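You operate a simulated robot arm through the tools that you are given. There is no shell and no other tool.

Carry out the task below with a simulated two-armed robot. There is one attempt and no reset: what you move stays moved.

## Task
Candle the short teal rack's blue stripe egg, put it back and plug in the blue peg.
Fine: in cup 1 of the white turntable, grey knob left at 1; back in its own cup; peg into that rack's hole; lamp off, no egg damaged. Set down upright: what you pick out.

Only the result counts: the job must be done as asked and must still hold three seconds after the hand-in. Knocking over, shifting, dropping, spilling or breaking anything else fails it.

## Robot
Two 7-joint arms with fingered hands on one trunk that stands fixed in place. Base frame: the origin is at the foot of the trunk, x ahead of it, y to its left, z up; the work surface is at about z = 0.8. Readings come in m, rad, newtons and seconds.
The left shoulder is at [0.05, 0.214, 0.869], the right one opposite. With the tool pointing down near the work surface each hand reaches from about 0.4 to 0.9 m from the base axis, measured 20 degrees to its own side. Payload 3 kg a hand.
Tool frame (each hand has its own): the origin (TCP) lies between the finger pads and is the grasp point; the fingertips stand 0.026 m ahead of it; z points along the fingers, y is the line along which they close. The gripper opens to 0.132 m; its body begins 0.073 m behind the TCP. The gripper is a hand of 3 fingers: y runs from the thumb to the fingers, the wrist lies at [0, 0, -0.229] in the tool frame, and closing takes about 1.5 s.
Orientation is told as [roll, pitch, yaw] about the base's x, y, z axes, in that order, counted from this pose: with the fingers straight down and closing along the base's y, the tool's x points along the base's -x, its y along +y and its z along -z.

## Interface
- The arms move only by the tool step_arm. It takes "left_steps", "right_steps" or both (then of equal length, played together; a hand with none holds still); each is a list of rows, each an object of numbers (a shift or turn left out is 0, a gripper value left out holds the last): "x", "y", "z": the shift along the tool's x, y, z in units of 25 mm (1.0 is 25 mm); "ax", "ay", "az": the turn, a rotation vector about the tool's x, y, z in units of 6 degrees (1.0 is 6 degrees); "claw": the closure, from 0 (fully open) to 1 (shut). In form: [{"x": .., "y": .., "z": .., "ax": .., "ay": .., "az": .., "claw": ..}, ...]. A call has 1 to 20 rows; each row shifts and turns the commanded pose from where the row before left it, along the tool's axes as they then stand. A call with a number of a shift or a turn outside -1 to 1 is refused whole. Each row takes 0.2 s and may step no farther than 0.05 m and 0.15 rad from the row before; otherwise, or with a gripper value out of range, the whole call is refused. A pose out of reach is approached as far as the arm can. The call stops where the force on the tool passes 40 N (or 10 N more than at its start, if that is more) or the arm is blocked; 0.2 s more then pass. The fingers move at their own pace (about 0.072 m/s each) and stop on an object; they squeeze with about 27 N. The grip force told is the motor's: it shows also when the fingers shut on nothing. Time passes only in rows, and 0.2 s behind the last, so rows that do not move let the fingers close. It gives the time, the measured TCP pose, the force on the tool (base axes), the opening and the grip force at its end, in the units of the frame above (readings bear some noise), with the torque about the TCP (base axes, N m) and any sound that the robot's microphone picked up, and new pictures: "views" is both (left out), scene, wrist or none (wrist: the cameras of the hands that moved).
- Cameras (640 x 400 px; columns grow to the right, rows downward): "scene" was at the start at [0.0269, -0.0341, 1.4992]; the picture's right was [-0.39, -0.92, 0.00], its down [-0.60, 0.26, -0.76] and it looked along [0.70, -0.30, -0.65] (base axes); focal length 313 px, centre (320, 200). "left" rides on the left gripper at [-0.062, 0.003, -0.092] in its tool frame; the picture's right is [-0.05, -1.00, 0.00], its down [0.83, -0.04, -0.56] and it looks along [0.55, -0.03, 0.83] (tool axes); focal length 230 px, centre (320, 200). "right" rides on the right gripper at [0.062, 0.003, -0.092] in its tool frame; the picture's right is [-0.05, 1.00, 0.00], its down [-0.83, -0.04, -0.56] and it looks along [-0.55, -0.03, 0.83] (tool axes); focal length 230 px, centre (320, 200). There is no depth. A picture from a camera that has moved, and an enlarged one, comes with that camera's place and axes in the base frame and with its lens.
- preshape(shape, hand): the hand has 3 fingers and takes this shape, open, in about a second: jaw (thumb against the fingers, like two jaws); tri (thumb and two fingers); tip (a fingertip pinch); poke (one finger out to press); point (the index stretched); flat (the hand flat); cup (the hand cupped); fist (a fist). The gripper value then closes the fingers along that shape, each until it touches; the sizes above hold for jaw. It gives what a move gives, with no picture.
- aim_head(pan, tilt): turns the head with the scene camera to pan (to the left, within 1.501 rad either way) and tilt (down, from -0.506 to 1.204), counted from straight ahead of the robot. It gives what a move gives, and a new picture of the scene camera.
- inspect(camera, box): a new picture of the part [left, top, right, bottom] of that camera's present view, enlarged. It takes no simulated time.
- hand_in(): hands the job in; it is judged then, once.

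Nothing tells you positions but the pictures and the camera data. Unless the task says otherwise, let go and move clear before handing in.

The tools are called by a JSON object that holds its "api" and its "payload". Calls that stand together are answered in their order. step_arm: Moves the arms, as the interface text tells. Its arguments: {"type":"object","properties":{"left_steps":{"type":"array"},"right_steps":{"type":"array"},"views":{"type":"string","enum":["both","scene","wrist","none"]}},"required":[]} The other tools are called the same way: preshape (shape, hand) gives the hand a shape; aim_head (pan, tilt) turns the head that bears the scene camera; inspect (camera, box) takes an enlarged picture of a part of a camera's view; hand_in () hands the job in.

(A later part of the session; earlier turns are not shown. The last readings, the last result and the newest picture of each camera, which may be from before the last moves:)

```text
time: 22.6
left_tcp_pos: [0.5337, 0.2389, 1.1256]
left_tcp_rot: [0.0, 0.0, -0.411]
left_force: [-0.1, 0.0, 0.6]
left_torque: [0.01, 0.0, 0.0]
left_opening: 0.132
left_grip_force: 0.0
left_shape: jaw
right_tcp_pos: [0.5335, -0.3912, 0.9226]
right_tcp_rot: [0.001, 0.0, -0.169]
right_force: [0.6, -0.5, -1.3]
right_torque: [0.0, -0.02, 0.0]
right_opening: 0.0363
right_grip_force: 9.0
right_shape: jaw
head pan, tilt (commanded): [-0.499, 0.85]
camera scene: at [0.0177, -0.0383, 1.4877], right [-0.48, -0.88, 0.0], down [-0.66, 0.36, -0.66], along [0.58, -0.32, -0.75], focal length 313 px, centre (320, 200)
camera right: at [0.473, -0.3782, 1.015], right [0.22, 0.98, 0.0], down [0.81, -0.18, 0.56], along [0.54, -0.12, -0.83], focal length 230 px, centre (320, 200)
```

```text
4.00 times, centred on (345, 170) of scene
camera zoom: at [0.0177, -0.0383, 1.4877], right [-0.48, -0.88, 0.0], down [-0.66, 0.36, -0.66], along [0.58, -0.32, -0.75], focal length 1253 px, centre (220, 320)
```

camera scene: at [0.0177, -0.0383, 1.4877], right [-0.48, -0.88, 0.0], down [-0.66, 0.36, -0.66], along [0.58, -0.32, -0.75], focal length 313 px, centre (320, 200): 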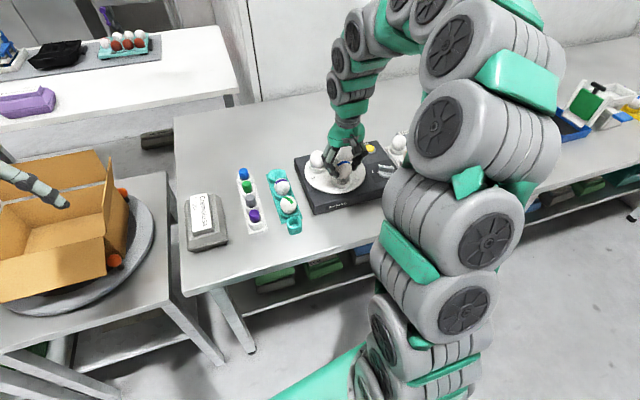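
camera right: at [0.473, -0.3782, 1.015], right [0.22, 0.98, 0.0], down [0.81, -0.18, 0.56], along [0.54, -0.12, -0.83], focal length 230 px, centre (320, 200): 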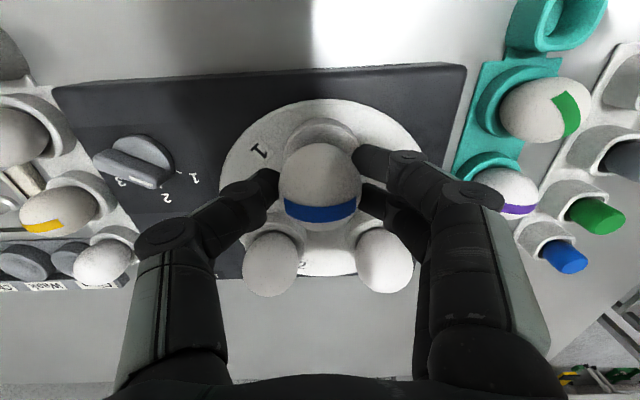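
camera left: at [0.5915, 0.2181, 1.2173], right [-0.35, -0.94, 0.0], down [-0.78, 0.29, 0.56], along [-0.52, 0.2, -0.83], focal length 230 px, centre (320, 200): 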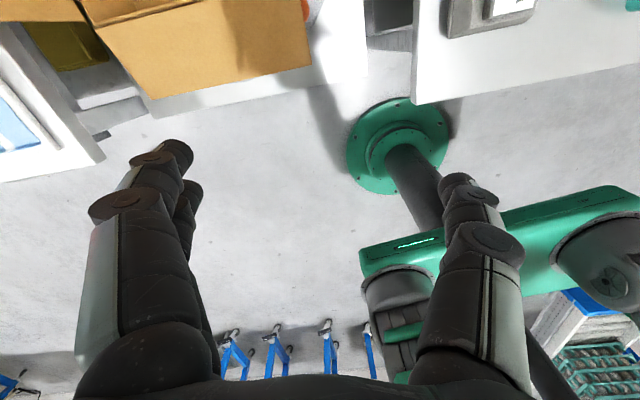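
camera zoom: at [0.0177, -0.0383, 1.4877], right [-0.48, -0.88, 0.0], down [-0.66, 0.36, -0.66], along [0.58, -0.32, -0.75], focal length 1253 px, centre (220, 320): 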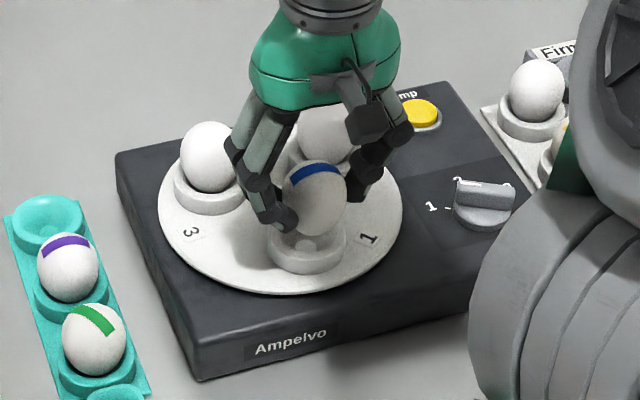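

Aligned over cup 1. I'll lower in small steps and watch the vertical force for contact.

{"api": "step_arm", "payload": {"right_steps": [{"z": 0.2}, {"z": 0.2}, {"z": 0.1}, {}], "views": "wrist"}}

```text
time: 23.6
left_tcp_pos: [0.5337, 0.2388, 1.124]
left_tcp_rot: [0.0, 0.0, -0.412]
left_force: [0.4, 0.0, -0.4]
left_torque: [0.0, 0.0, 0.04]
left_opening: 0.1318
left_grip_force: 0.1
left_shape: jaw
right_tcp_pos: [0.5315, -0.3911, 0.9112]
right_tcp_rot: [0.0, 0.001, -0.169]
right_force: [-0.1, -0.1, -0.4]
right_torque: [-0.02, -0.04, -0.01]
right_opening: 0.0366
right_grip_force: 9.1
right_shape: jaw
head pan, tilt (commanded): [-0.499, 0.85]
camera right: at [0.4725, -0.378, 1.0036], right [0.22, 0.98, 0.0], down [0.81, -0.18, 0.56], along [0.54, -0.12, -0.83], focal length 230 px, centre (320, 200)
```

right: 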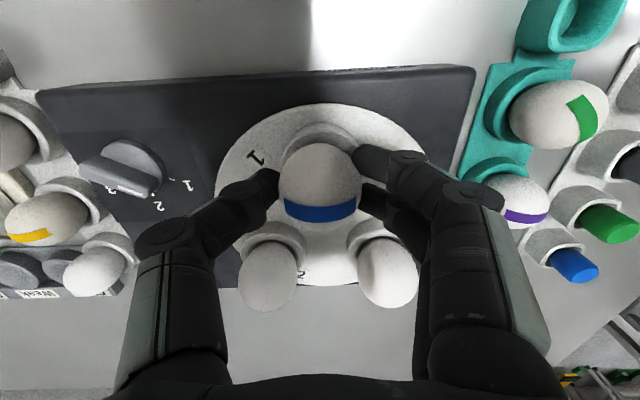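

{"api": "step_arm", "payload": {"right_steps": [{"z": 0.08}, {"z": 0.08}, {}], "views": "none"}}

{"api": "inspect", "payload": {"camera": "scene", "box": [315, 140, 375, 200]}}

```text
time: 24.4
left_tcp_pos: [0.5333, 0.239, 1.1245]
left_tcp_rot: [0.001, 0.0, -0.412]
left_force: [-0.1, 0.0, 0.0]
left_torque: [0.02, 0.02, -0.04]
left_opening: 0.1319
left_grip_force: 0.1
left_shape: jaw
right_tcp_pos: [0.5325, -0.3915, 0.9071]
right_tcp_rot: [0.0, 0.0, -0.168]
right_force: [1.6, -0.5, 2.7]
right_torque: [-0.04, -0.05, -0.02]
right_opening: 0.0366
right_grip_force: 9.3
right_shape: jaw
head pan, tilt (commanded): [-0.499, 0.85]
```

```text
6.67 times, centred on (345, 170) of scene
camera zoom: at [0.0178, -0.0383, 1.4877], right [-0.48, -0.88, 0.0], down [-0.66, 0.36, -0.66], along [0.58, -0.32, -0.75], focal length 2089 px, centre (153, 400)
```

zoom: 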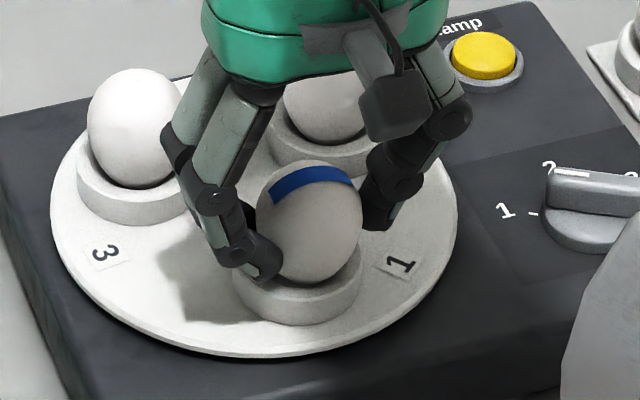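

Light contact (about 3 N) shows the egg is seated in cup 1. I'll release slowly.

{"api": "step_arm", "payload": {"right_steps": [{"claw": 0.73}, {"claw": 0.72}, {"claw": 0.71}, {"claw": 0.7}, {"claw": 0.68}, {"claw": 0.66}, {"claw": 0.62}, {"claw": 0.58}, {"claw": 0.52}, {}, {}], "views": "wrist"}}

{"api": "inspect", "payload": {"camera": "scene", "box": [315, 140, 375, 200]}}

```text
time: 26.8
left_tcp_pos: [0.534, 0.2389, 1.1252]
left_tcp_rot: [0.0, 0.002, -0.412]
left_force: [0.3, -0.2, -0.1]
left_torque: [0.02, 0.06, 0.05]
left_opening: 0.1318
left_grip_force: 0.0
left_shape: jaw
right_tcp_pos: [0.5339, -0.3902, 0.9077]
right_tcp_rot: [0.0, 0.0, -0.17]
right_force: [-0.4, -0.3, -0.5]
right_torque: [-0.02, 0.02, -0.02]
right_opening: 0.0628
right_grip_force: 0.2
right_shape: jaw
head pan, tilt (commanded): [-0.499, 0.85]
camera right: at [0.4728, -0.3784, 0.9998], right [0.22, 0.98, 0.0], down [0.81, -0.18, 0.56], along [0.54, -0.12, -0.83], focal length 230 px, centre (320, 200)
```

right: 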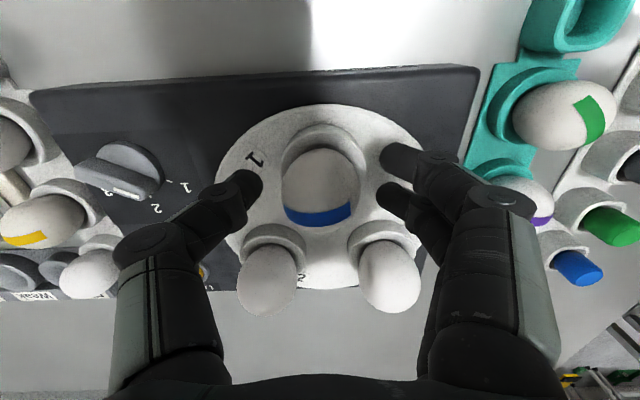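

```text
6.67 times, centred on (345, 170) of scene
camera zoom: at [0.0177, -0.0383, 1.4877], right [-0.48, -0.88, 0.0], down [-0.66, 0.36, -0.66], along [0.58, -0.32, -0.75], focal length 2089 px, centre (153, 400)
```

zoom: 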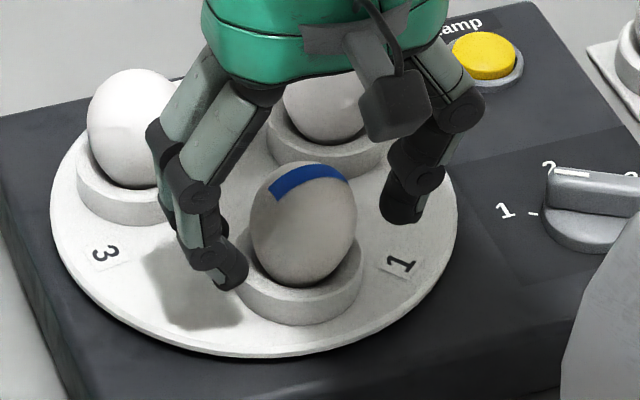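

The egg sits in cup 1. Now I raise the hand straight up and move away to look at the result.

{"api": "step_arm", "payload": {"right_steps": [{"z": -0.4}, {"z": -0.8}, {"z": -0.9}, {"z": -0.9}, {"z": -0.9}, {"z": -0.9}, {}], "views": "both"}}

{"api": "inspect", "payload": {"camera": "scene", "box": [290, 120, 410, 220]}}

{"api": "inspect", "payload": {"camera": "right", "box": [140, 50, 420, 230]}}

```text
time: 28.4
left_tcp_pos: [0.5334, 0.2386, 1.1247]
left_tcp_rot: [-0.001, 0.002, -0.411]
left_force: [-0.5, 0.0, 0.2]
left_torque: [-0.02, 0.02, 0.02]
left_opening: 0.1319
left_grip_force: 0.0
left_shape: jaw
right_tcp_pos: [0.5336, -0.3911, 1.0285]
right_tcp_rot: [0.0, 0.001, -0.169]
right_force: [-0.6, 0.7, -0.1]
right_torque: [-0.01, 0.0, -0.02]
right_opening: 0.0626
right_grip_force: 0.0
right_shape: jaw
head pan, tilt (commanded): [-0.499, 0.85]
camera scene: at [0.0178, -0.0383, 1.4877], right [-0.48, -0.88, 0.0], down [-0.66, 0.36, -0.66], along [0.58, -0.32, -0.75], focal length 313 px, centre (320, 200)
camera right: at [0.473, -0.3786, 1.1207], right [0.22, 0.98, 0.0], down [0.81, -0.18, 0.55], along [0.54, -0.12, -0.83], focal length 230 px, centre (320, 200)
```

scene: 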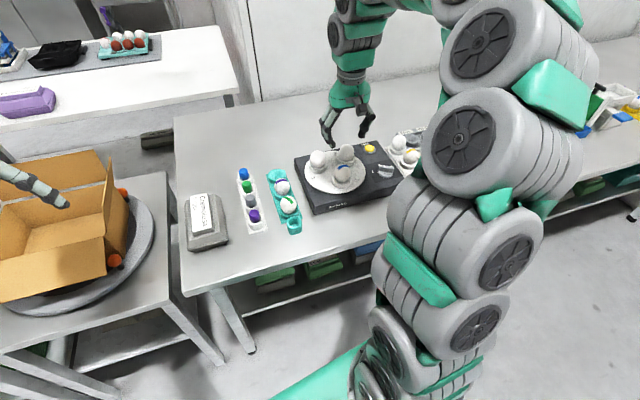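
right: 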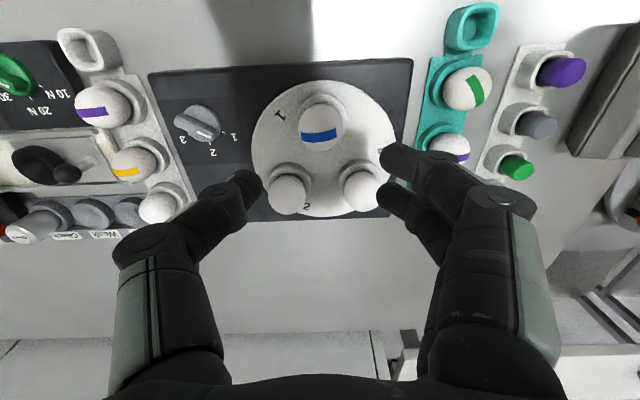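

```text
4.00 times, centred on (350, 170) of scene
camera zoom: at [0.0178, -0.0383, 1.4877], right [-0.48, -0.88, 0.0], down [-0.66, 0.36, -0.66], along [0.58, -0.32, -0.75], focal length 1253 px, centre (200, 320)
```

zoom: 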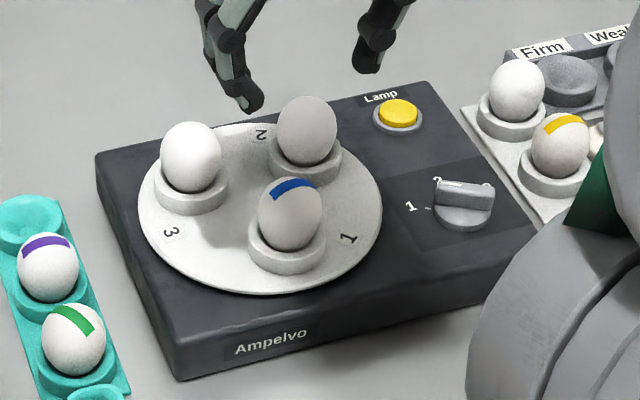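

```text
2.22 times, centred on (280, 140) of right
camera zoom: at [0.473, -0.3786, 1.1207], right [0.22, 0.98, 0.0], down [0.81, -0.18, 0.55], along [0.54, -0.12, -0.83], focal length 511 px, centre (409, 333)
```

zoom: 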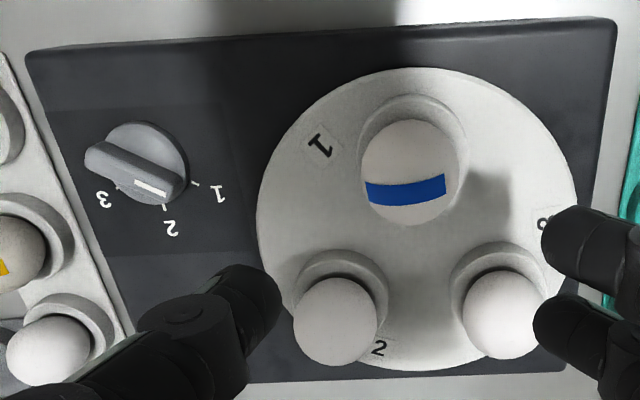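

The egg stands in cup 1 and the knob is at 1. The lamp button triangulates to about (0.626, -0.548, 0.853); I'll move above it and shape the hand to poke.

{"api": "step_arm", "payload": {"right_steps": [{"x": -0.671, "y": -0.796, "z": -0.171}, {"x": -0.671, "y": -0.796, "z": -0.171}, {"x": -0.671, "y": -0.796, "z": -0.171}, {"x": -0.671, "y": -0.796, "z": -0.171}, {"x": -0.671, "y": -0.796, "z": -0.171}, {"x": -0.671, "y": -0.796, "z": -0.171}, {"x": -0.671, "y": -0.796, "z": -0.171}, {}], "views": "none"}}

{"api": "preshape", "payload": {"hand": "right", "shape": "poke"}}

{"api": "step_arm", "payload": {"right_steps": [{}], "views": "both"}}

```text
time: 30.2
left_tcp_pos: [0.5335, 0.2395, 1.1249]
left_tcp_rot: [0.0, 0.0, -0.412]
left_force: [0.5, 0.3, 1.3]
left_torque: [-0.03, 0.01, 0.02]
left_opening: 0.1316
left_grip_force: 0.1
left_shape: jaw
right_tcp_pos: [0.6234, -0.5494, 1.0575]
right_tcp_rot: [0.001, 0.001, -0.17]
right_force: [-0.5, -0.6, -0.6]
right_torque: [-0.01, -0.02, -0.02]
right_opening: 0.0629
right_grip_force: 0.1
right_shape: jaw
head pan, tilt (commanded): [-0.499, 0.85]
```

```text
time: 31.1
left_tcp_pos: [0.5327, 0.2396, 1.125]
left_tcp_rot: [0.001, 0.0, -0.412]
left_force: [-0.6, 0.7, -0.1]
left_torque: [-0.02, 0.01, -0.03]
left_opening: 0.132
left_grip_force: 0.0
left_shape: jaw
right_tcp_pos: [0.6229, -0.5491, 1.0569]
right_tcp_rot: [0.0, -0.002, -0.169]
right_force: [-0.5, 0.0, 0.7]
right_torque: [0.01, -0.01, 0.0]
right_opening: 0.0
right_grip_force: 0.1
right_shape: poke
head pan, tilt (commanded): [-0.499, 0.85]
```

```text
time: 31.5
left_tcp_pos: [0.5329, 0.2394, 1.1258]
left_tcp_rot: [0.0, 0.0, -0.414]
left_force: [-0.1, -1.1, -0.6]
left_torque: [-0.03, 0.02, -0.01]
left_opening: 0.1319
left_grip_force: 0.0
left_shape: jaw
right_tcp_pos: [0.6234, -0.55, 1.0587]
right_tcp_rot: [0.0, 0.0, -0.169]
right_force: [-0.4, -0.8, 1.1]
right_torque: [-0.01, -0.01, -0.03]
right_opening: 0.0
right_grip_force: 0.0
right_shape: poke
head pan, tilt (commanded): [-0.499, 0.85]
camera scene: at [0.0177, -0.0383, 1.4877], right [-0.48, -0.88, 0.0], down [-0.66, 0.36, -0.66], along [0.58, -0.32, -0.75], focal length 313 px, centre (320, 200)
camera right: at [0.5636, -0.5366, 1.1497], right [0.22, 0.98, 0.0], down [0.81, -0.18, 0.56], along [0.54, -0.12, -0.83], focal length 230 px, centre (320, 200)
```

scene: 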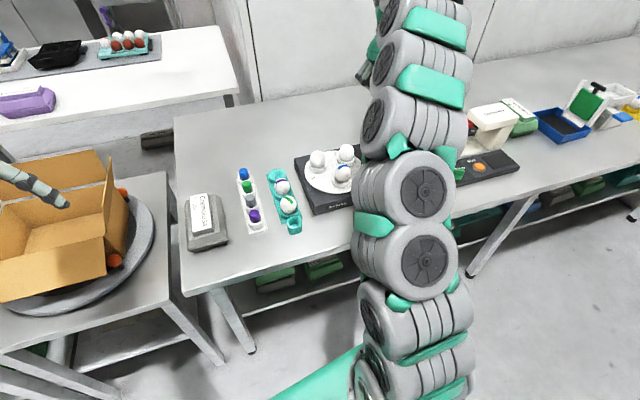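
right: 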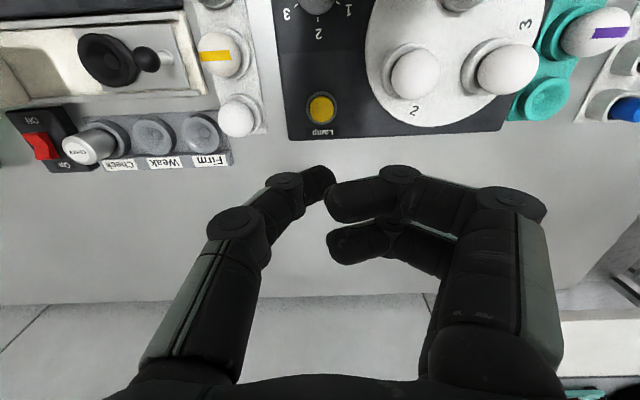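

{"api": "inspect", "payload": {"camera": "right", "box": [180, 60, 480, 290]}}

```text
1.74 times, centred on (330, 175) of right
camera zoom: at [0.5636, -0.5366, 1.1497], right [0.22, 0.98, 0.0], down [0.81, -0.18, 0.56], along [0.54, -0.12, -0.83], focal length 400 px, centre (303, 244)
```

zoom: 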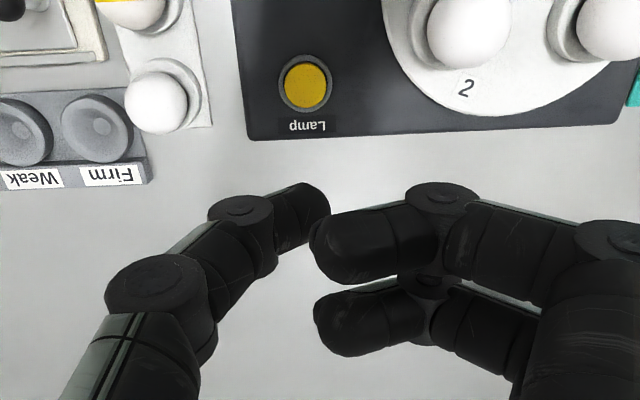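

In the poke shape the thumb is the finger stretched down, and with the present heading the curled fingers would pass too close to the egg in cup 2. I'll turn the hand about 70° so the fingers point away from the turntable before descending.

{"api": "step_arm", "payload": {"right_steps": [{"az": 0.96}, {"az": 0.96}, {"az": 0.96}, {"az": 0.96}, {"az": 0.96}, {"az": 0.96}, {"az": 0.96}, {"az": 0.96}, {"az": 0.96}, {"az": 0.96}, {"az": 0.96}, {"az": 0.96}, {}], "views": "both"}}

```text
time: 34.3
left_tcp_pos: [0.5329, 0.239, 1.1242]
left_tcp_rot: [0.0, 0.0, -0.413]
left_force: [0.2, 0.6, 0.9]
left_torque: [0.04, 0.02, 0.03]
left_opening: 0.1319
left_grip_force: 0.0
left_shape: jaw
right_tcp_pos: [0.6252, -0.5481, 1.0591]
right_tcp_rot: [0.001, 0.0, -1.378]
right_force: [-0.2, 1.1, 0.5]
right_torque: [0.0, 0.01, 0.02]
right_opening: 0.0
right_grip_force: 0.1
right_shape: poke
head pan, tilt (commanded): [-0.499, 0.85]
camera scene: at [0.0177, -0.0383, 1.4877], right [-0.48, -0.88, 0.0], down [-0.66, 0.36, -0.66], along [0.58, -0.32, -0.75], focal length 313 px, centre (320, 200)
camera right: at [0.617, -0.4882, 1.1507], right [0.99, 0.14, 0.0], down [0.12, -0.82, 0.56], along [0.08, -0.55, -0.83], focal length 230 px, centre (320, 200)
```

scene: 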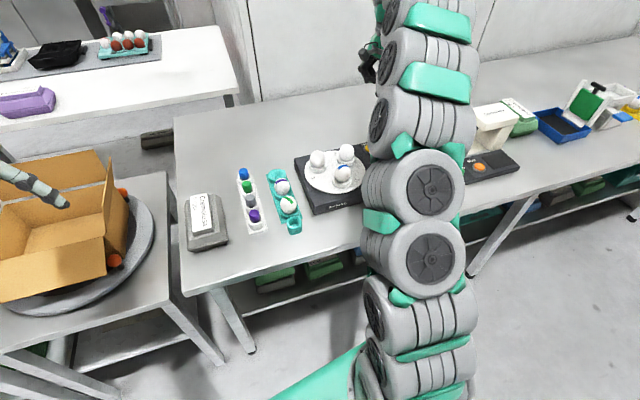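
right: 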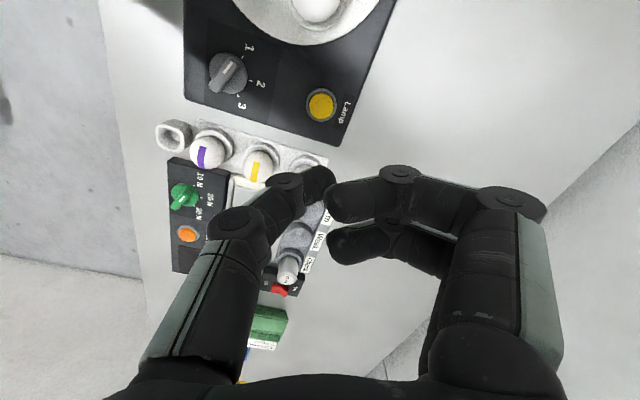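

Fingers now point away from the turntable. Descending to about 0.92 over the lamp button.

{"api": "step_arm", "payload": {"right_steps": [{"z": 0.8}, {"z": 0.9}, {"z": 0.9}, {"z": 0.9}, {"z": 0.9}, {"z": 0.9}, {"z": 0.26}, {}], "views": "both"}}

{"api": "inspect", "payload": {"camera": "right", "box": [220, 80, 420, 260]}}

```text
time: 36.1
left_tcp_pos: [0.5339, 0.2405, 1.1242]
left_tcp_rot: [-0.001, -0.001, -0.411]
left_force: [0.2, 0.7, -0.8]
left_torque: [0.01, 0.01, 0.0]
left_opening: 0.132
left_grip_force: 0.1
left_shape: jaw
right_tcp_pos: [0.6247, -0.5477, 0.9203]
right_tcp_rot: [0.0, 0.001, -1.377]
right_force: [0.0, 0.4, 0.7]
right_torque: [0.02, 0.0, -0.01]
right_opening: 0.0002
right_grip_force: 0.1
right_shape: poke
head pan, tilt (commanded): [-0.499, 0.85]
camera scene: at [0.0177, -0.0383, 1.4877], right [-0.48, -0.88, 0.0], down [-0.66, 0.36, -0.66], along [0.58, -0.32, -0.75], focal length 313 px, centre (320, 200)
camera right: at [0.6166, -0.4875, 1.0124], right [0.99, 0.14, 0.0], down [0.12, -0.82, 0.56], along [0.08, -0.55, -0.83], focal length 230 px, centre (320, 200)
```

scene: 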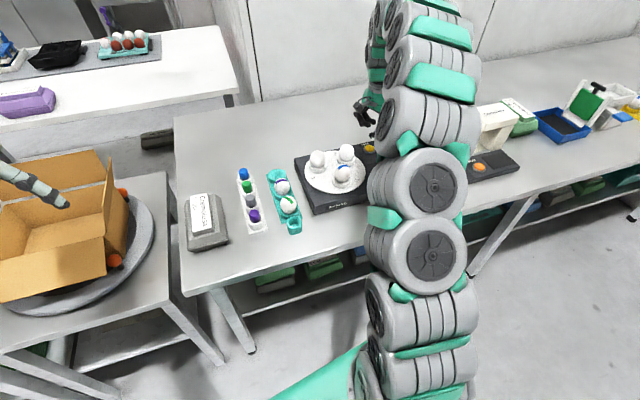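
right: 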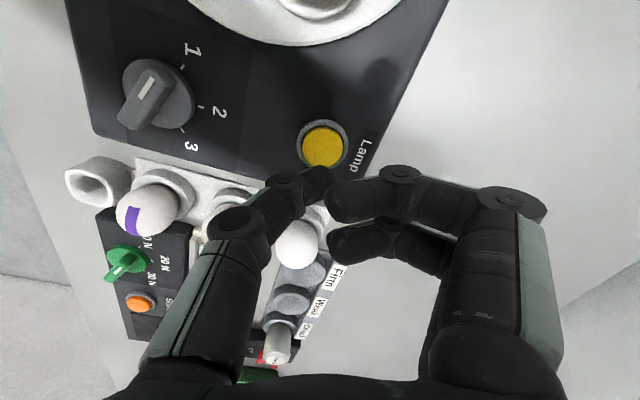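

```text
2.22 times, centred on (320, 170) of right
camera zoom: at [0.6166, -0.4875, 1.0124], right [0.99, 0.14, 0.0], down [0.12, -0.82, 0.56], along [0.08, -0.55, -0.83], focal length 511 px, centre (320, 267)
```

zoom: 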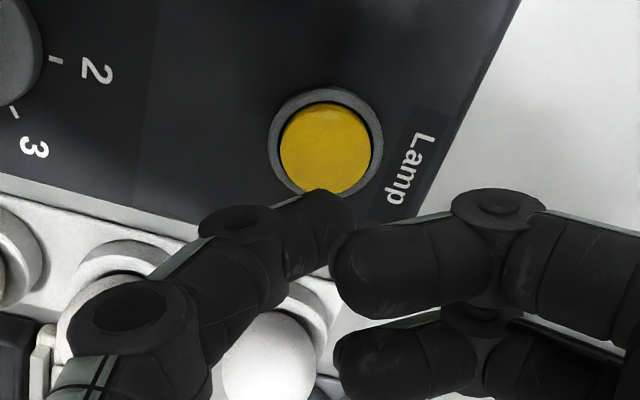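

The thumb tip lines up with the button to within a few millimetres. I'll shift 3 mm and descend to just above it.

{"api": "step_arm", "payload": {"right_steps": [{"x": 0.12, "z": 0.4}, {"z": 0.5}, {"z": 0.4}, {}], "views": "wrist"}}

{"api": "inspect", "payload": {"camera": "right", "box": [220, 80, 420, 260]}}

{"api": "inspect", "payload": {"camera": "scene", "box": [340, 80, 400, 160]}}

```text
time: 37.1
left_tcp_pos: [0.5333, 0.2395, 1.1239]
left_tcp_rot: [-0.001, 0.0, -0.411]
left_force: [0.3, 0.2, 0.4]
left_torque: [0.01, 0.01, 0.0]
left_opening: 0.1317
left_grip_force: 0.2
left_shape: jaw
right_tcp_pos: [0.6252, -0.5463, 0.8869]
right_tcp_rot: [0.001, 0.002, -1.376]
right_force: [0.1, 0.2, -0.3]
right_torque: [-0.04, 0.03, 0.01]
right_opening: 0.0
right_grip_force: 0.0
right_shape: poke
head pan, tilt (commanded): [-0.499, 0.85]
camera right: at [0.6159, -0.4858, 0.9781], right [0.99, 0.14, 0.0], down [0.12, -0.82, 0.55], along [0.08, -0.55, -0.83], focal length 230 px, centre (320, 200)
```

right: 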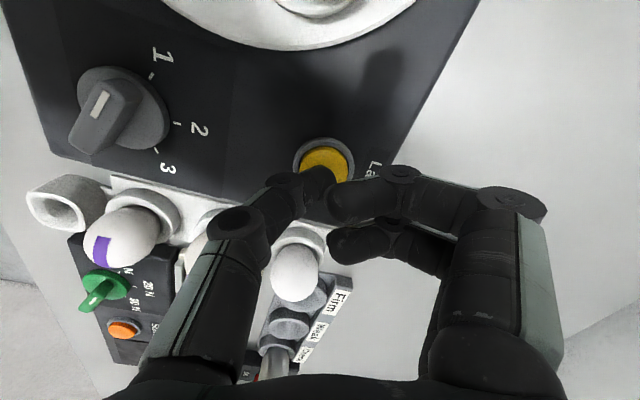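

```text
2.22 times, centred on (320, 170) of right
camera zoom: at [0.6159, -0.4858, 0.9781], right [0.99, 0.14, 0.0], down [0.12, -0.82, 0.55], along [0.08, -0.55, -0.83], focal length 511 px, centre (320, 267)
```

zoom: 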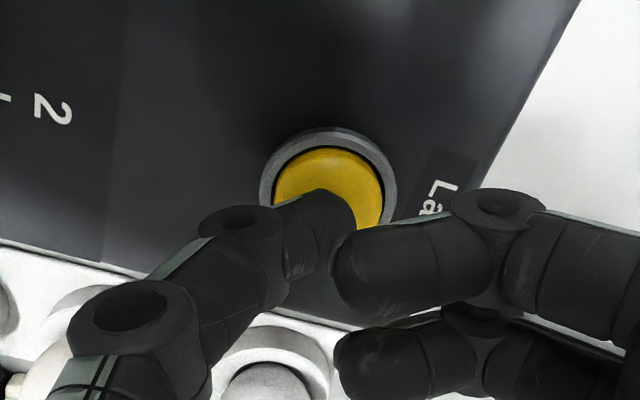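

```text
5.00 times, centred on (370, 120) of scene
camera zoom: at [0.0177, -0.0383, 1.4877], right [-0.48, -0.88, 0.0], down [-0.66, 0.36, -0.66], along [0.58, -0.32, -0.75], focal length 1567 px, centre (70, 600)
```

zoom: 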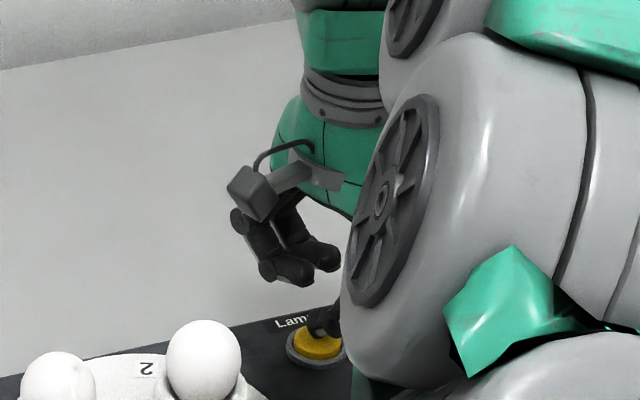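

The thumb tip is just above the yellow button. Pressing in small steps.

{"api": "step_arm", "payload": {"right_steps": [{"z": 0.12}, {"z": 0.12}, {"z": 0.12}, {}], "views": "none"}}

{"api": "inspect", "payload": {"camera": "right", "box": [220, 80, 420, 260]}}

```text
time: 38.1
left_tcp_pos: [0.5326, 0.2389, 1.1239]
left_tcp_rot: [0.001, -0.002, -0.412]
left_force: [-0.2, -0.9, 0.4]
left_torque: [-0.02, 0.0, -0.02]
left_opening: 0.1318
left_grip_force: 0.2
left_shape: jaw
right_tcp_pos: [0.6241, -0.5463, 0.8786]
right_tcp_rot: [0.0, 0.0, -1.375]
right_force: [-0.4, -1.3, 4.7]
right_torque: [-0.07, 0.0, -0.01]
right_opening: 0.0
right_grip_force: 0.1
right_shape: poke
head pan, tilt (commanded): [-0.499, 0.85]
heard: click
```

```text
2.22 times, centred on (320, 170) of right
camera zoom: at [0.6159, -0.4853, 0.9698], right [0.99, 0.14, 0.0], down [0.12, -0.82, 0.56], along [0.08, -0.55, -0.83], focal length 511 px, centre (320, 267)
```

zoom: 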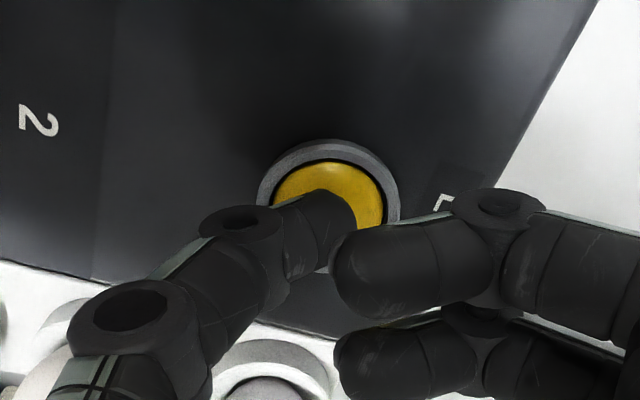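

A click was heard. I'll lift off the button and look for the lamp's light.

{"api": "step_arm", "payload": {"right_steps": [{"z": -0.4}, {"z": -0.8}, {"z": -0.4}, {}], "views": "both"}}

{"api": "inspect", "payload": {"camera": "scene", "box": [290, 120, 390, 220]}}

{"api": "inspect", "payload": {"camera": "right", "box": [60, 0, 460, 200]}}

```text
time: 39.1
left_tcp_pos: [0.5336, 0.24, 1.1245]
left_tcp_rot: [-0.002, 0.001, -0.412]
left_force: [-0.3, 0.2, -0.3]
left_torque: [0.0, 0.01, 0.0]
left_opening: 0.132
left_grip_force: 0.1
left_shape: jaw
right_tcp_pos: [0.6259, -0.5447, 0.9162]
right_tcp_rot: [0.001, 0.0, -1.376]
right_force: [-0.7, 0.3, -1.3]
right_torque: [-0.03, 0.01, -0.01]
right_opening: 0.0
right_grip_force: 0.1
right_shape: poke
head pan, tilt (commanded): [-0.499, 0.85]
camera scene: at [0.0178, -0.0383, 1.4877], right [-0.48, -0.88, 0.0], down [-0.66, 0.36, -0.66], along [0.58, -0.32, -0.75], focal length 313 px, centre (320, 200)
camera right: at [0.6165, -0.4848, 1.0093], right [0.99, 0.14, 0.0], down [0.12, -0.82, 0.56], along [0.08, -0.55, -0.83], focal length 230 px, centre (320, 200)
```

scene: 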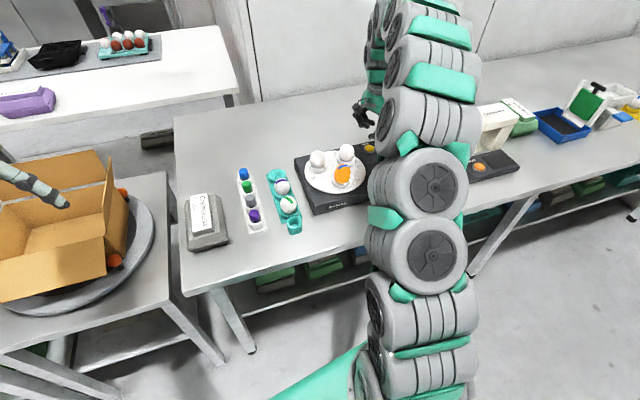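
right: 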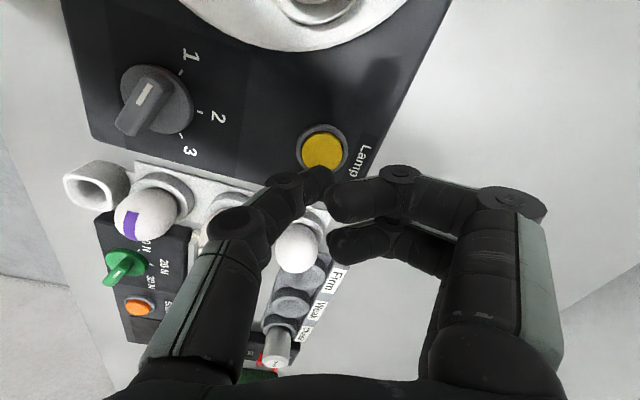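

```text
4.00 times, centred on (340, 170) of scene
camera zoom: at [0.0178, -0.0383, 1.4877], right [-0.48, -0.88, 0.0], down [-0.66, 0.36, -0.66], along [0.58, -0.32, -0.75], focal length 1253 px, centre (240, 320)
```

zoom: 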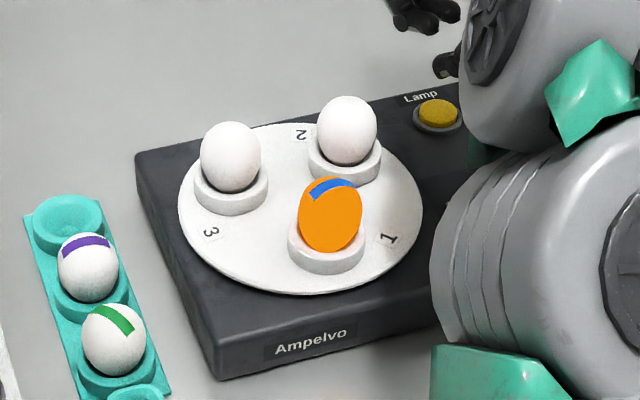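

```text
1.60 times, centred on (260, 100) of right
camera zoom: at [0.6165, -0.4848, 1.0093], right [0.99, 0.14, 0.0], down [0.12, -0.82, 0.56], along [0.08, -0.55, -0.83], focal length 368 px, centre (416, 360)
```

zoom: 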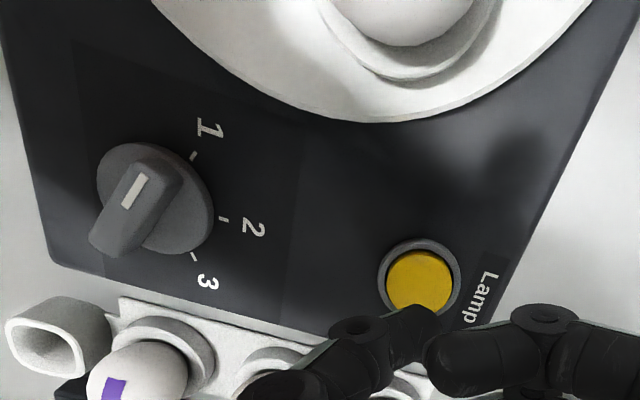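

The blue stripe egg glows orange in cup 1: the lamp is on and lighting cup 1. I'll let it shine a few seconds, then press again to switch it off.

{"api": "step_arm", "payload": {"right_steps": [{}, {}, {}, {}, {}, {}, {}, {}, {}, {}, {}, {}, {}, {}, {}, {}], "views": "scene"}}

```text
time: 42.5
left_tcp_pos: [0.5346, 0.2394, 1.1249]
left_tcp_rot: [0.001, 0.001, -0.412]
left_force: [-0.3, -0.8, -0.6]
left_torque: [0.02, 0.0, 0.02]
left_opening: 0.1321
left_grip_force: 0.0
left_shape: jaw
right_tcp_pos: [0.6248, -0.5442, 0.9171]
right_tcp_rot: [0.001, -0.001, -1.374]
right_force: [0.6, -0.5, 1.0]
right_torque: [-0.01, 0.01, -0.01]
right_opening: 0.0
right_grip_force: 0.0
right_shape: poke
head pan, tilt (commanded): [-0.499, 0.85]
camera scene: at [0.0177, -0.0383, 1.4877], right [-0.48, -0.88, 0.0], down [-0.66, 0.36, -0.66], along [0.58, -0.32, -0.75], focal length 313 px, centre (320, 200)
```

scene: 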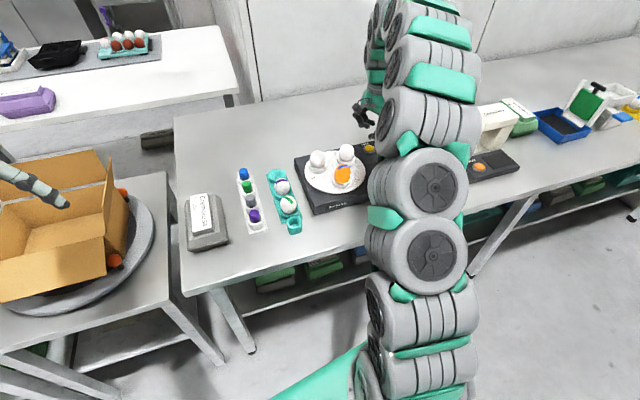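

Lit for several seconds. Pressing the button again.

{"api": "step_arm", "payload": {"right_steps": [{"z": 0.4}, {"z": 0.5}, {"z": 0.34}, {"z": 0.12}, {"z": 0.12}, {"z": 0.12}, {}], "views": "none"}}

```text
time: 44.1
left_tcp_pos: [0.5334, 0.2392, 1.1251]
left_tcp_rot: [0.0, -0.002, -0.412]
left_force: [0.7, 0.0, 0.5]
left_torque: [0.0, -0.01, 0.0]
left_opening: 0.1321
left_grip_force: 0.0
left_shape: jaw
right_tcp_pos: [0.6238, -0.5452, 0.8784]
right_tcp_rot: [-0.003, -0.001, -1.375]
right_force: [-0.2, 0.0, 3.7]
right_torque: [0.04, -0.03, 0.01]
right_opening: 0.0
right_grip_force: 0.1
right_shape: poke
head pan, tilt (commanded): [-0.499, 0.85]
heard: click
```

{"api": "step_arm", "payload": {"right_steps": [{"z": -0.4}, {"z": -0.8}, {"z": -0.9}, {"z": -0.9}, {"z": -0.9}, {"z": -0.9}, {"z": -0.9}, {"z": -0.9}, {}], "views": "both"}}

{"api": "inspect", "payload": {"camera": "scene", "box": [290, 120, 390, 220]}}

```text
time: 46.1
left_tcp_pos: [0.5328, 0.238, 1.1253]
left_tcp_rot: [0.001, 0.0, -0.411]
left_force: [-0.6, 0.6, -0.1]
left_torque: [0.0, -0.02, 0.0]
left_opening: 0.132
left_grip_force: 0.1
left_shape: jaw
right_tcp_pos: [0.6259, -0.5437, 1.0417]
right_tcp_rot: [0.0, -0.001, -1.376]
right_force: [0.3, 1.0, 0.5]
right_torque: [0.0, -0.01, -0.01]
right_opening: 0.0
right_grip_force: 0.0
right_shape: poke
head pan, tilt (commanded): [-0.499, 0.85]
camera scene: at [0.0177, -0.0383, 1.4877], right [-0.48, -0.88, 0.0], down [-0.66, 0.36, -0.66], along [0.58, -0.32, -0.75], focal length 313 px, centre (320, 200)
camera right: at [0.6163, -0.4841, 1.1341], right [0.99, 0.14, 0.0], down [0.12, -0.82, 0.56], along [0.08, -0.55, -0.83], focal length 230 px, centre (320, 200)
```

scene: 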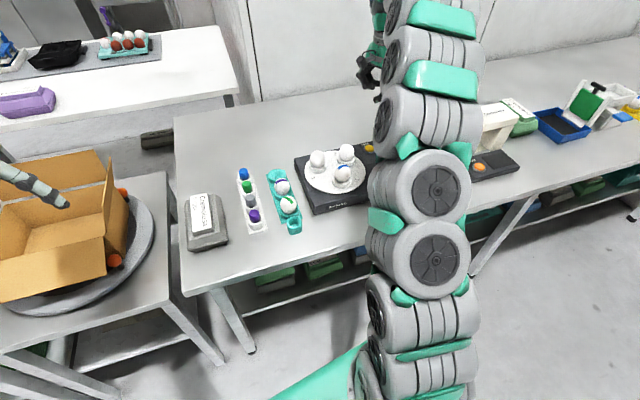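
right: 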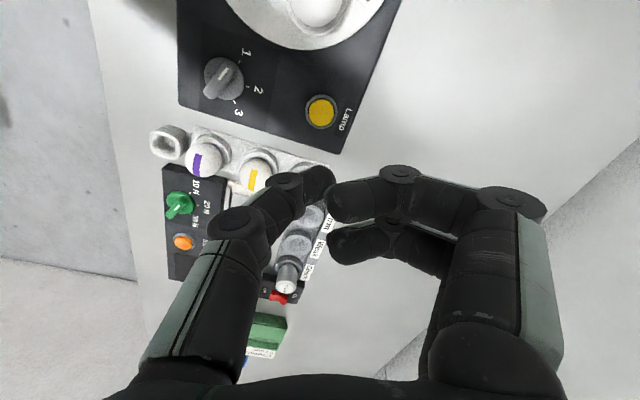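

```text
4.00 times, centred on (340, 170) of scene
camera zoom: at [0.0177, -0.0383, 1.4877], right [-0.48, -0.88, 0.0], down [-0.66, 0.36, -0.66], along [0.58, -0.32, -0.75], focal length 1253 px, centre (240, 320)
```

zoom: 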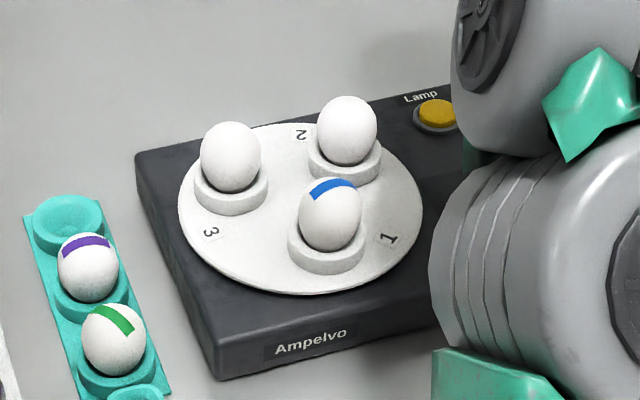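

The lamp is off again. I turn the hand back, take the jaw shape, and return above cup 1.

{"api": "step_arm", "payload": {"right_steps": [{"az": -0.96, "z": -0.1}, {"az": -0.96, "z": -0.1}, {"az": -0.96, "z": -0.1}, {"az": -0.96, "z": -0.1}, {"az": -0.96, "z": -0.1}, {"az": -0.96}, {"az": -0.96}, {"az": -0.96}, {"az": -0.96}, {"az": -0.96}, {"az": -0.96}, {"az": -0.96}, {}], "views": "none"}}

{"api": "preshape", "payload": {"hand": "right", "shape": "jaw"}}

{"api": "step_arm", "payload": {"right_steps": [{"claw": 0.52}, {}, {}, {}, {}], "views": "both"}}

```text
time: 48.9
left_tcp_pos: [0.5339, 0.2384, 1.1244]
left_tcp_rot: [0.001, 0.0, -0.411]
left_force: [0.1, 0.5, 0.1]
left_torque: [-0.02, -0.04, 0.01]
left_opening: 0.1318
left_grip_force: 0.0
left_shape: jaw
right_tcp_pos: [0.6237, -0.5459, 1.0547]
right_tcp_rot: [0.0, 0.001, -0.167]
right_force: [-1.0, -0.2, 0.4]
right_torque: [0.01, -0.01, -0.01]
right_opening: 0.0
right_grip_force: 0.1
right_shape: poke
head pan, tilt (commanded): [-0.499, 0.85]
```

```text
time: 49.8
left_tcp_pos: [0.5332, 0.2389, 1.1241]
left_tcp_rot: [-0.001, 0.001, -0.411]
left_force: [-0.6, -0.4, 0.3]
left_torque: [0.0, 0.0, -0.02]
left_opening: 0.1317
left_grip_force: 0.1
left_shape: jaw
right_tcp_pos: [0.6248, -0.5451, 1.0564]
right_tcp_rot: [0.0, 0.0, -0.17]
right_force: [0.3, 0.7, 0.2]
right_torque: [-0.03, 0.01, 0.0]
right_opening: 0.1319
right_grip_force: 0.1
right_shape: jaw
head pan, tilt (commanded): [-0.499, 0.85]
```

```text
time: 51.0
left_tcp_pos: [0.5327, 0.2386, 1.125]
left_tcp_rot: [0.001, 0.0, -0.413]
left_force: [0.4, 0.5, -0.4]
left_torque: [0.0, 0.01, 0.01]
left_opening: 0.1319
left_grip_force: 0.1
left_shape: jaw
right_tcp_pos: [0.625, -0.5455, 1.0549]
right_tcp_rot: [0.001, -0.002, -0.169]
right_force: [0.2, 0.3, -0.8]
right_torque: [0.01, 0.0, -0.01]
right_opening: 0.0642
right_grip_force: 0.0
right_shape: jaw
head pan, tilt (commanded): [-0.499, 0.85]
camera scene: at [0.0178, -0.0383, 1.4877], right [-0.48, -0.88, 0.0], down [-0.66, 0.36, -0.66], along [0.58, -0.32, -0.75], focal length 313 px, centre (320, 200)
camera right: at [0.5645, -0.5328, 1.1473], right [0.22, 0.98, 0.0], down [0.81, -0.18, 0.56], along [0.54, -0.12, -0.83], focal length 230 px, centre (320, 200)
```

scene: 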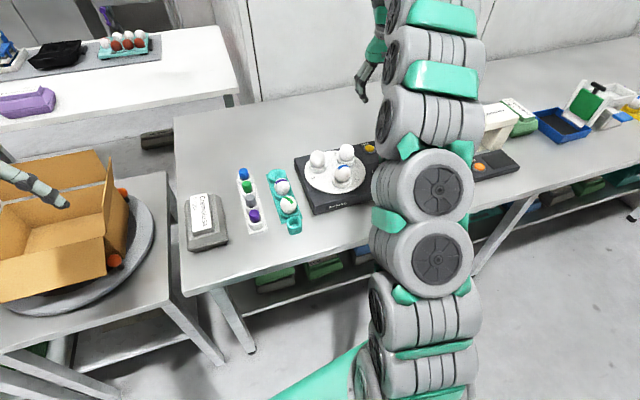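
right: 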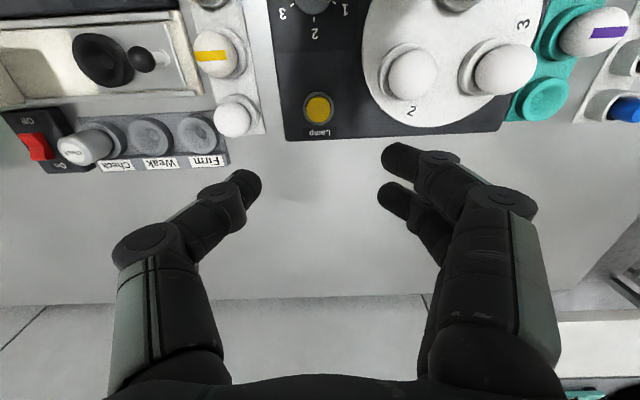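

{"api": "step_arm", "payload": {"right_steps": [{"x": 0.667, "y": 0.785, "z": 0.14}, {"x": 0.667, "y": 0.785, "z": 0.14}, {"x": 0.667, "y": 0.785, "z": 0.14}, {"x": 0.667, "y": 0.785, "z": 0.14}, {"x": 0.667, "y": 0.785, "z": 0.14}, {"x": 0.667, "y": 0.785, "z": 0.14}, {"x": 0.667, "y": 0.785, "z": 0.14}, {}, {}], "views": "both"}}

{"api": "inspect", "payload": {"camera": "right", "box": [230, 60, 430, 220]}}

{"api": "inspect", "payload": {"camera": "scene", "box": [290, 120, 390, 220]}}

```text
time: 53.0
left_tcp_pos: [0.5333, 0.2382, 1.1238]
left_tcp_rot: [0.0, 0.0, -0.414]
left_force: [-0.2, 0.4, -0.8]
left_torque: [0.0, 0.02, 0.01]
left_opening: 0.1319
left_grip_force: 0.0
left_shape: jaw
right_tcp_pos: [0.5326, -0.3898, 1.0328]
right_tcp_rot: [0.002, 0.0, -0.17]
right_force: [-0.4, 0.0, -0.4]
right_torque: [-0.05, 0.0, -0.01]
right_opening: 0.0638
right_grip_force: 0.1
right_shape: jaw
head pan, tilt (commanded): [-0.499, 0.85]
camera scene: at [0.0177, -0.0383, 1.4877], right [-0.48, -0.88, 0.0], down [-0.66, 0.36, -0.66], along [0.58, -0.32, -0.75], focal length 313 px, centre (320, 200)
camera right: at [0.472, -0.3775, 1.1242], right [0.22, 0.98, 0.0], down [0.81, -0.18, 0.56], along [0.54, -0.12, -0.83], focal length 230 px, centre (320, 200)
```

scene: 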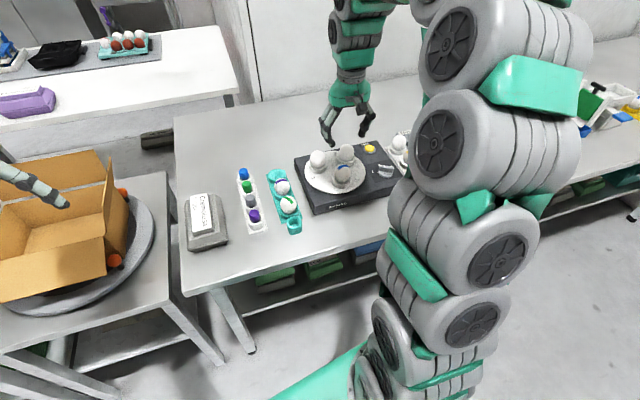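
right: 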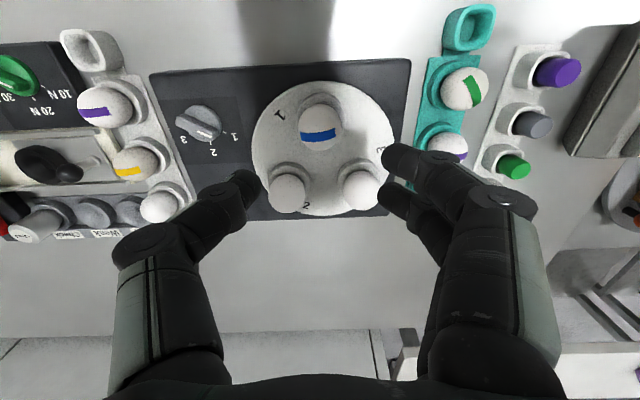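

```text
2.50 times, centred on (330, 140) of right
camera zoom: at [0.472, -0.3775, 1.1242], right [0.22, 0.98, 0.0], down [0.81, -0.18, 0.56], along [0.54, -0.12, -0.83], focal length 575 px, centre (295, 350)
```

zoom: 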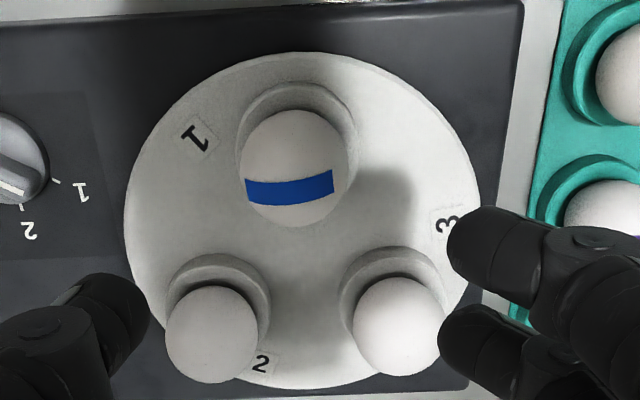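

```text
4.00 times, centred on (340, 170) of scene
camera zoom: at [0.0177, -0.0383, 1.4877], right [-0.48, -0.88, 0.0], down [-0.66, 0.36, -0.66], along [0.58, -0.32, -0.75], focal length 1253 px, centre (240, 320)
```

zoom: 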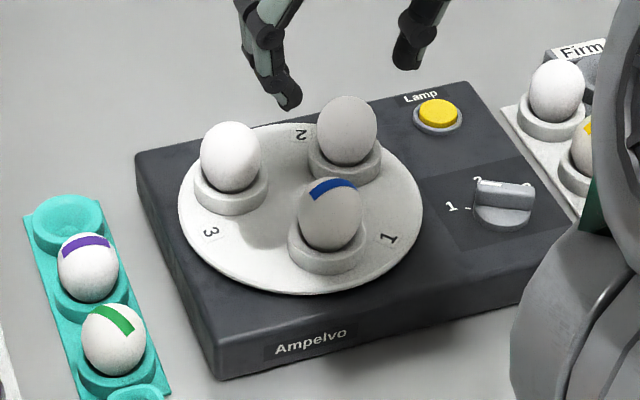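

The lamp is off and the egg sits in cup 1, leaning slightly. I'll descend around it to the same height as when released and grasp it.

{"api": "step_arm", "payload": {"right_steps": [{"x": -0.105, "y": -0.047, "z": 0.4}, {"z": 0.8}, {"z": 0.8}, {"z": 0.8}, {"z": 0.8}, {"z": 0.8}, {"z": 0.4}, {"z": 0.2}, {}], "views": "wrist"}}

{"api": "inspect", "payload": {"camera": "scene", "box": [315, 140, 375, 200]}}

{"api": "inspect", "payload": {"camera": "right", "box": [220, 110, 420, 250]}}

```text
time: 55.0
left_tcp_pos: [0.533, 0.2381, 1.1242]
left_tcp_rot: [0.0, 0.001, -0.412]
left_force: [-0.2, 1.3, -1.1]
left_torque: [0.0, -0.02, 0.01]
left_opening: 0.132
left_grip_force: 0.0
left_shape: jaw
right_tcp_pos: [0.5344, -0.3914, 0.9065]
right_tcp_rot: [0.0, 0.0, -0.171]
right_force: [0.5, 0.1, 0.0]
right_torque: [-0.02, 0.0, -0.02]
right_opening: 0.0638
right_grip_force: 0.0
right_shape: jaw
head pan, tilt (commanded): [-0.499, 0.85]
camera right: at [0.4737, -0.3786, 0.9981], right [0.22, 0.98, 0.0], down [0.81, -0.18, 0.56], along [0.54, -0.12, -0.83], focal length 230 px, centre (320, 200)
```

right: 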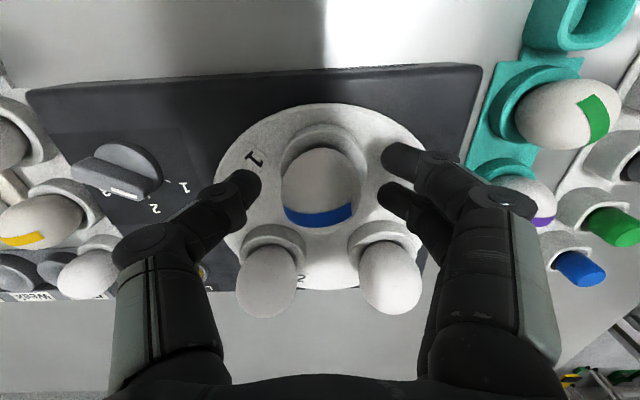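

```text
6.67 times, centred on (345, 170) of scene
camera zoom: at [0.0177, -0.0383, 1.4877], right [-0.48, -0.88, 0.0], down [-0.66, 0.36, -0.66], along [0.58, -0.32, -0.75], focal length 2089 px, centre (153, 400)
```

zoom: 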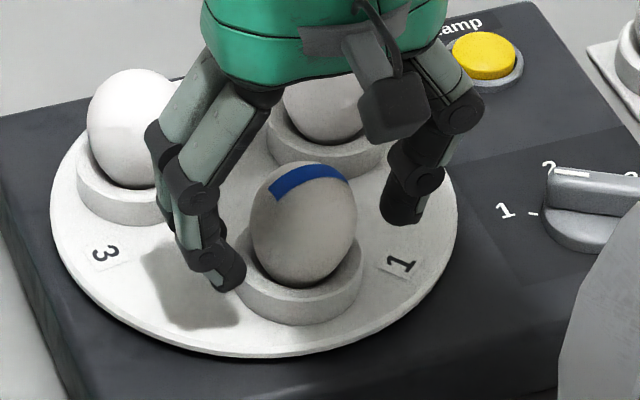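

```text
2.86 times, centred on (320, 180) of right
camera zoom: at [0.4737, -0.3786, 0.9981], right [0.22, 0.98, 0.0], down [0.81, -0.18, 0.56], along [0.54, -0.12, -0.83], focal length 657 px, centre (320, 257)
```

zoom: 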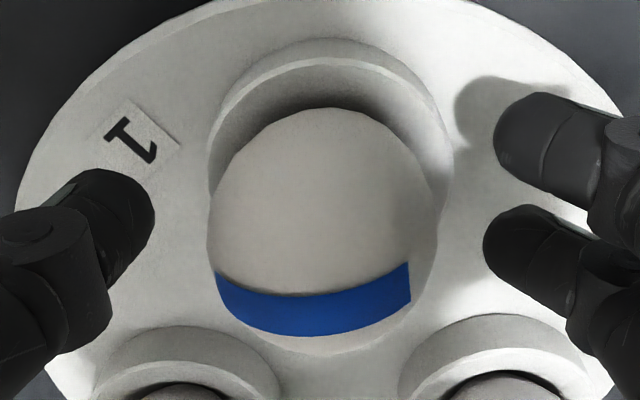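

Fingers straddle the egg evenly; closing gently as before.

{"api": "step_arm", "payload": {"right_steps": [{"claw": 0.62}, {}, {"claw": 0.66}, {}, {"claw": 0.7}, {}, {"claw": 0.72}, {}, {"claw": 0.735}, {}, {}], "views": "wrist"}}

```text
time: 57.4
left_tcp_pos: [0.5329, 0.2387, 1.1237]
left_tcp_rot: [0.0, -0.001, -0.413]
left_force: [-0.9, -0.1, -0.5]
left_torque: [-0.02, 0.01, 0.04]
left_opening: 0.1318
left_grip_force: 0.1
left_shape: jaw
right_tcp_pos: [0.5328, -0.3909, 0.9062]
right_tcp_rot: [0.0, -0.001, -0.171]
right_force: [-0.3, -0.1, 0.7]
right_torque: [-0.01, 0.01, -0.03]
right_opening: 0.0368
right_grip_force: 0.0
right_shape: jaw
head pan, tilt (commanded): [-0.499, 0.85]
camera right: at [0.4737, -0.3786, 0.9982], right [0.22, 0.98, 0.0], down [0.81, -0.18, 0.56], along [0.54, -0.12, -0.83], focal length 230 px, centre (320, 200)
```

right: 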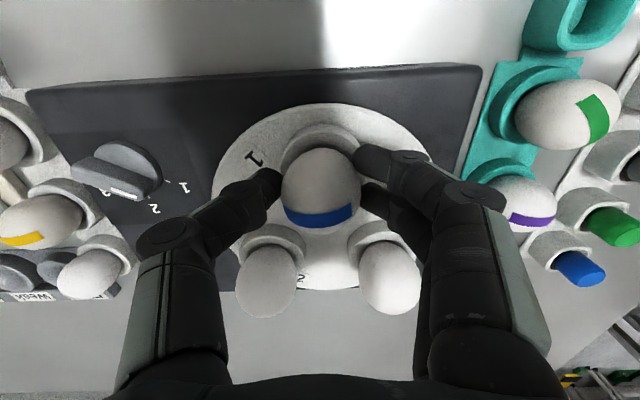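

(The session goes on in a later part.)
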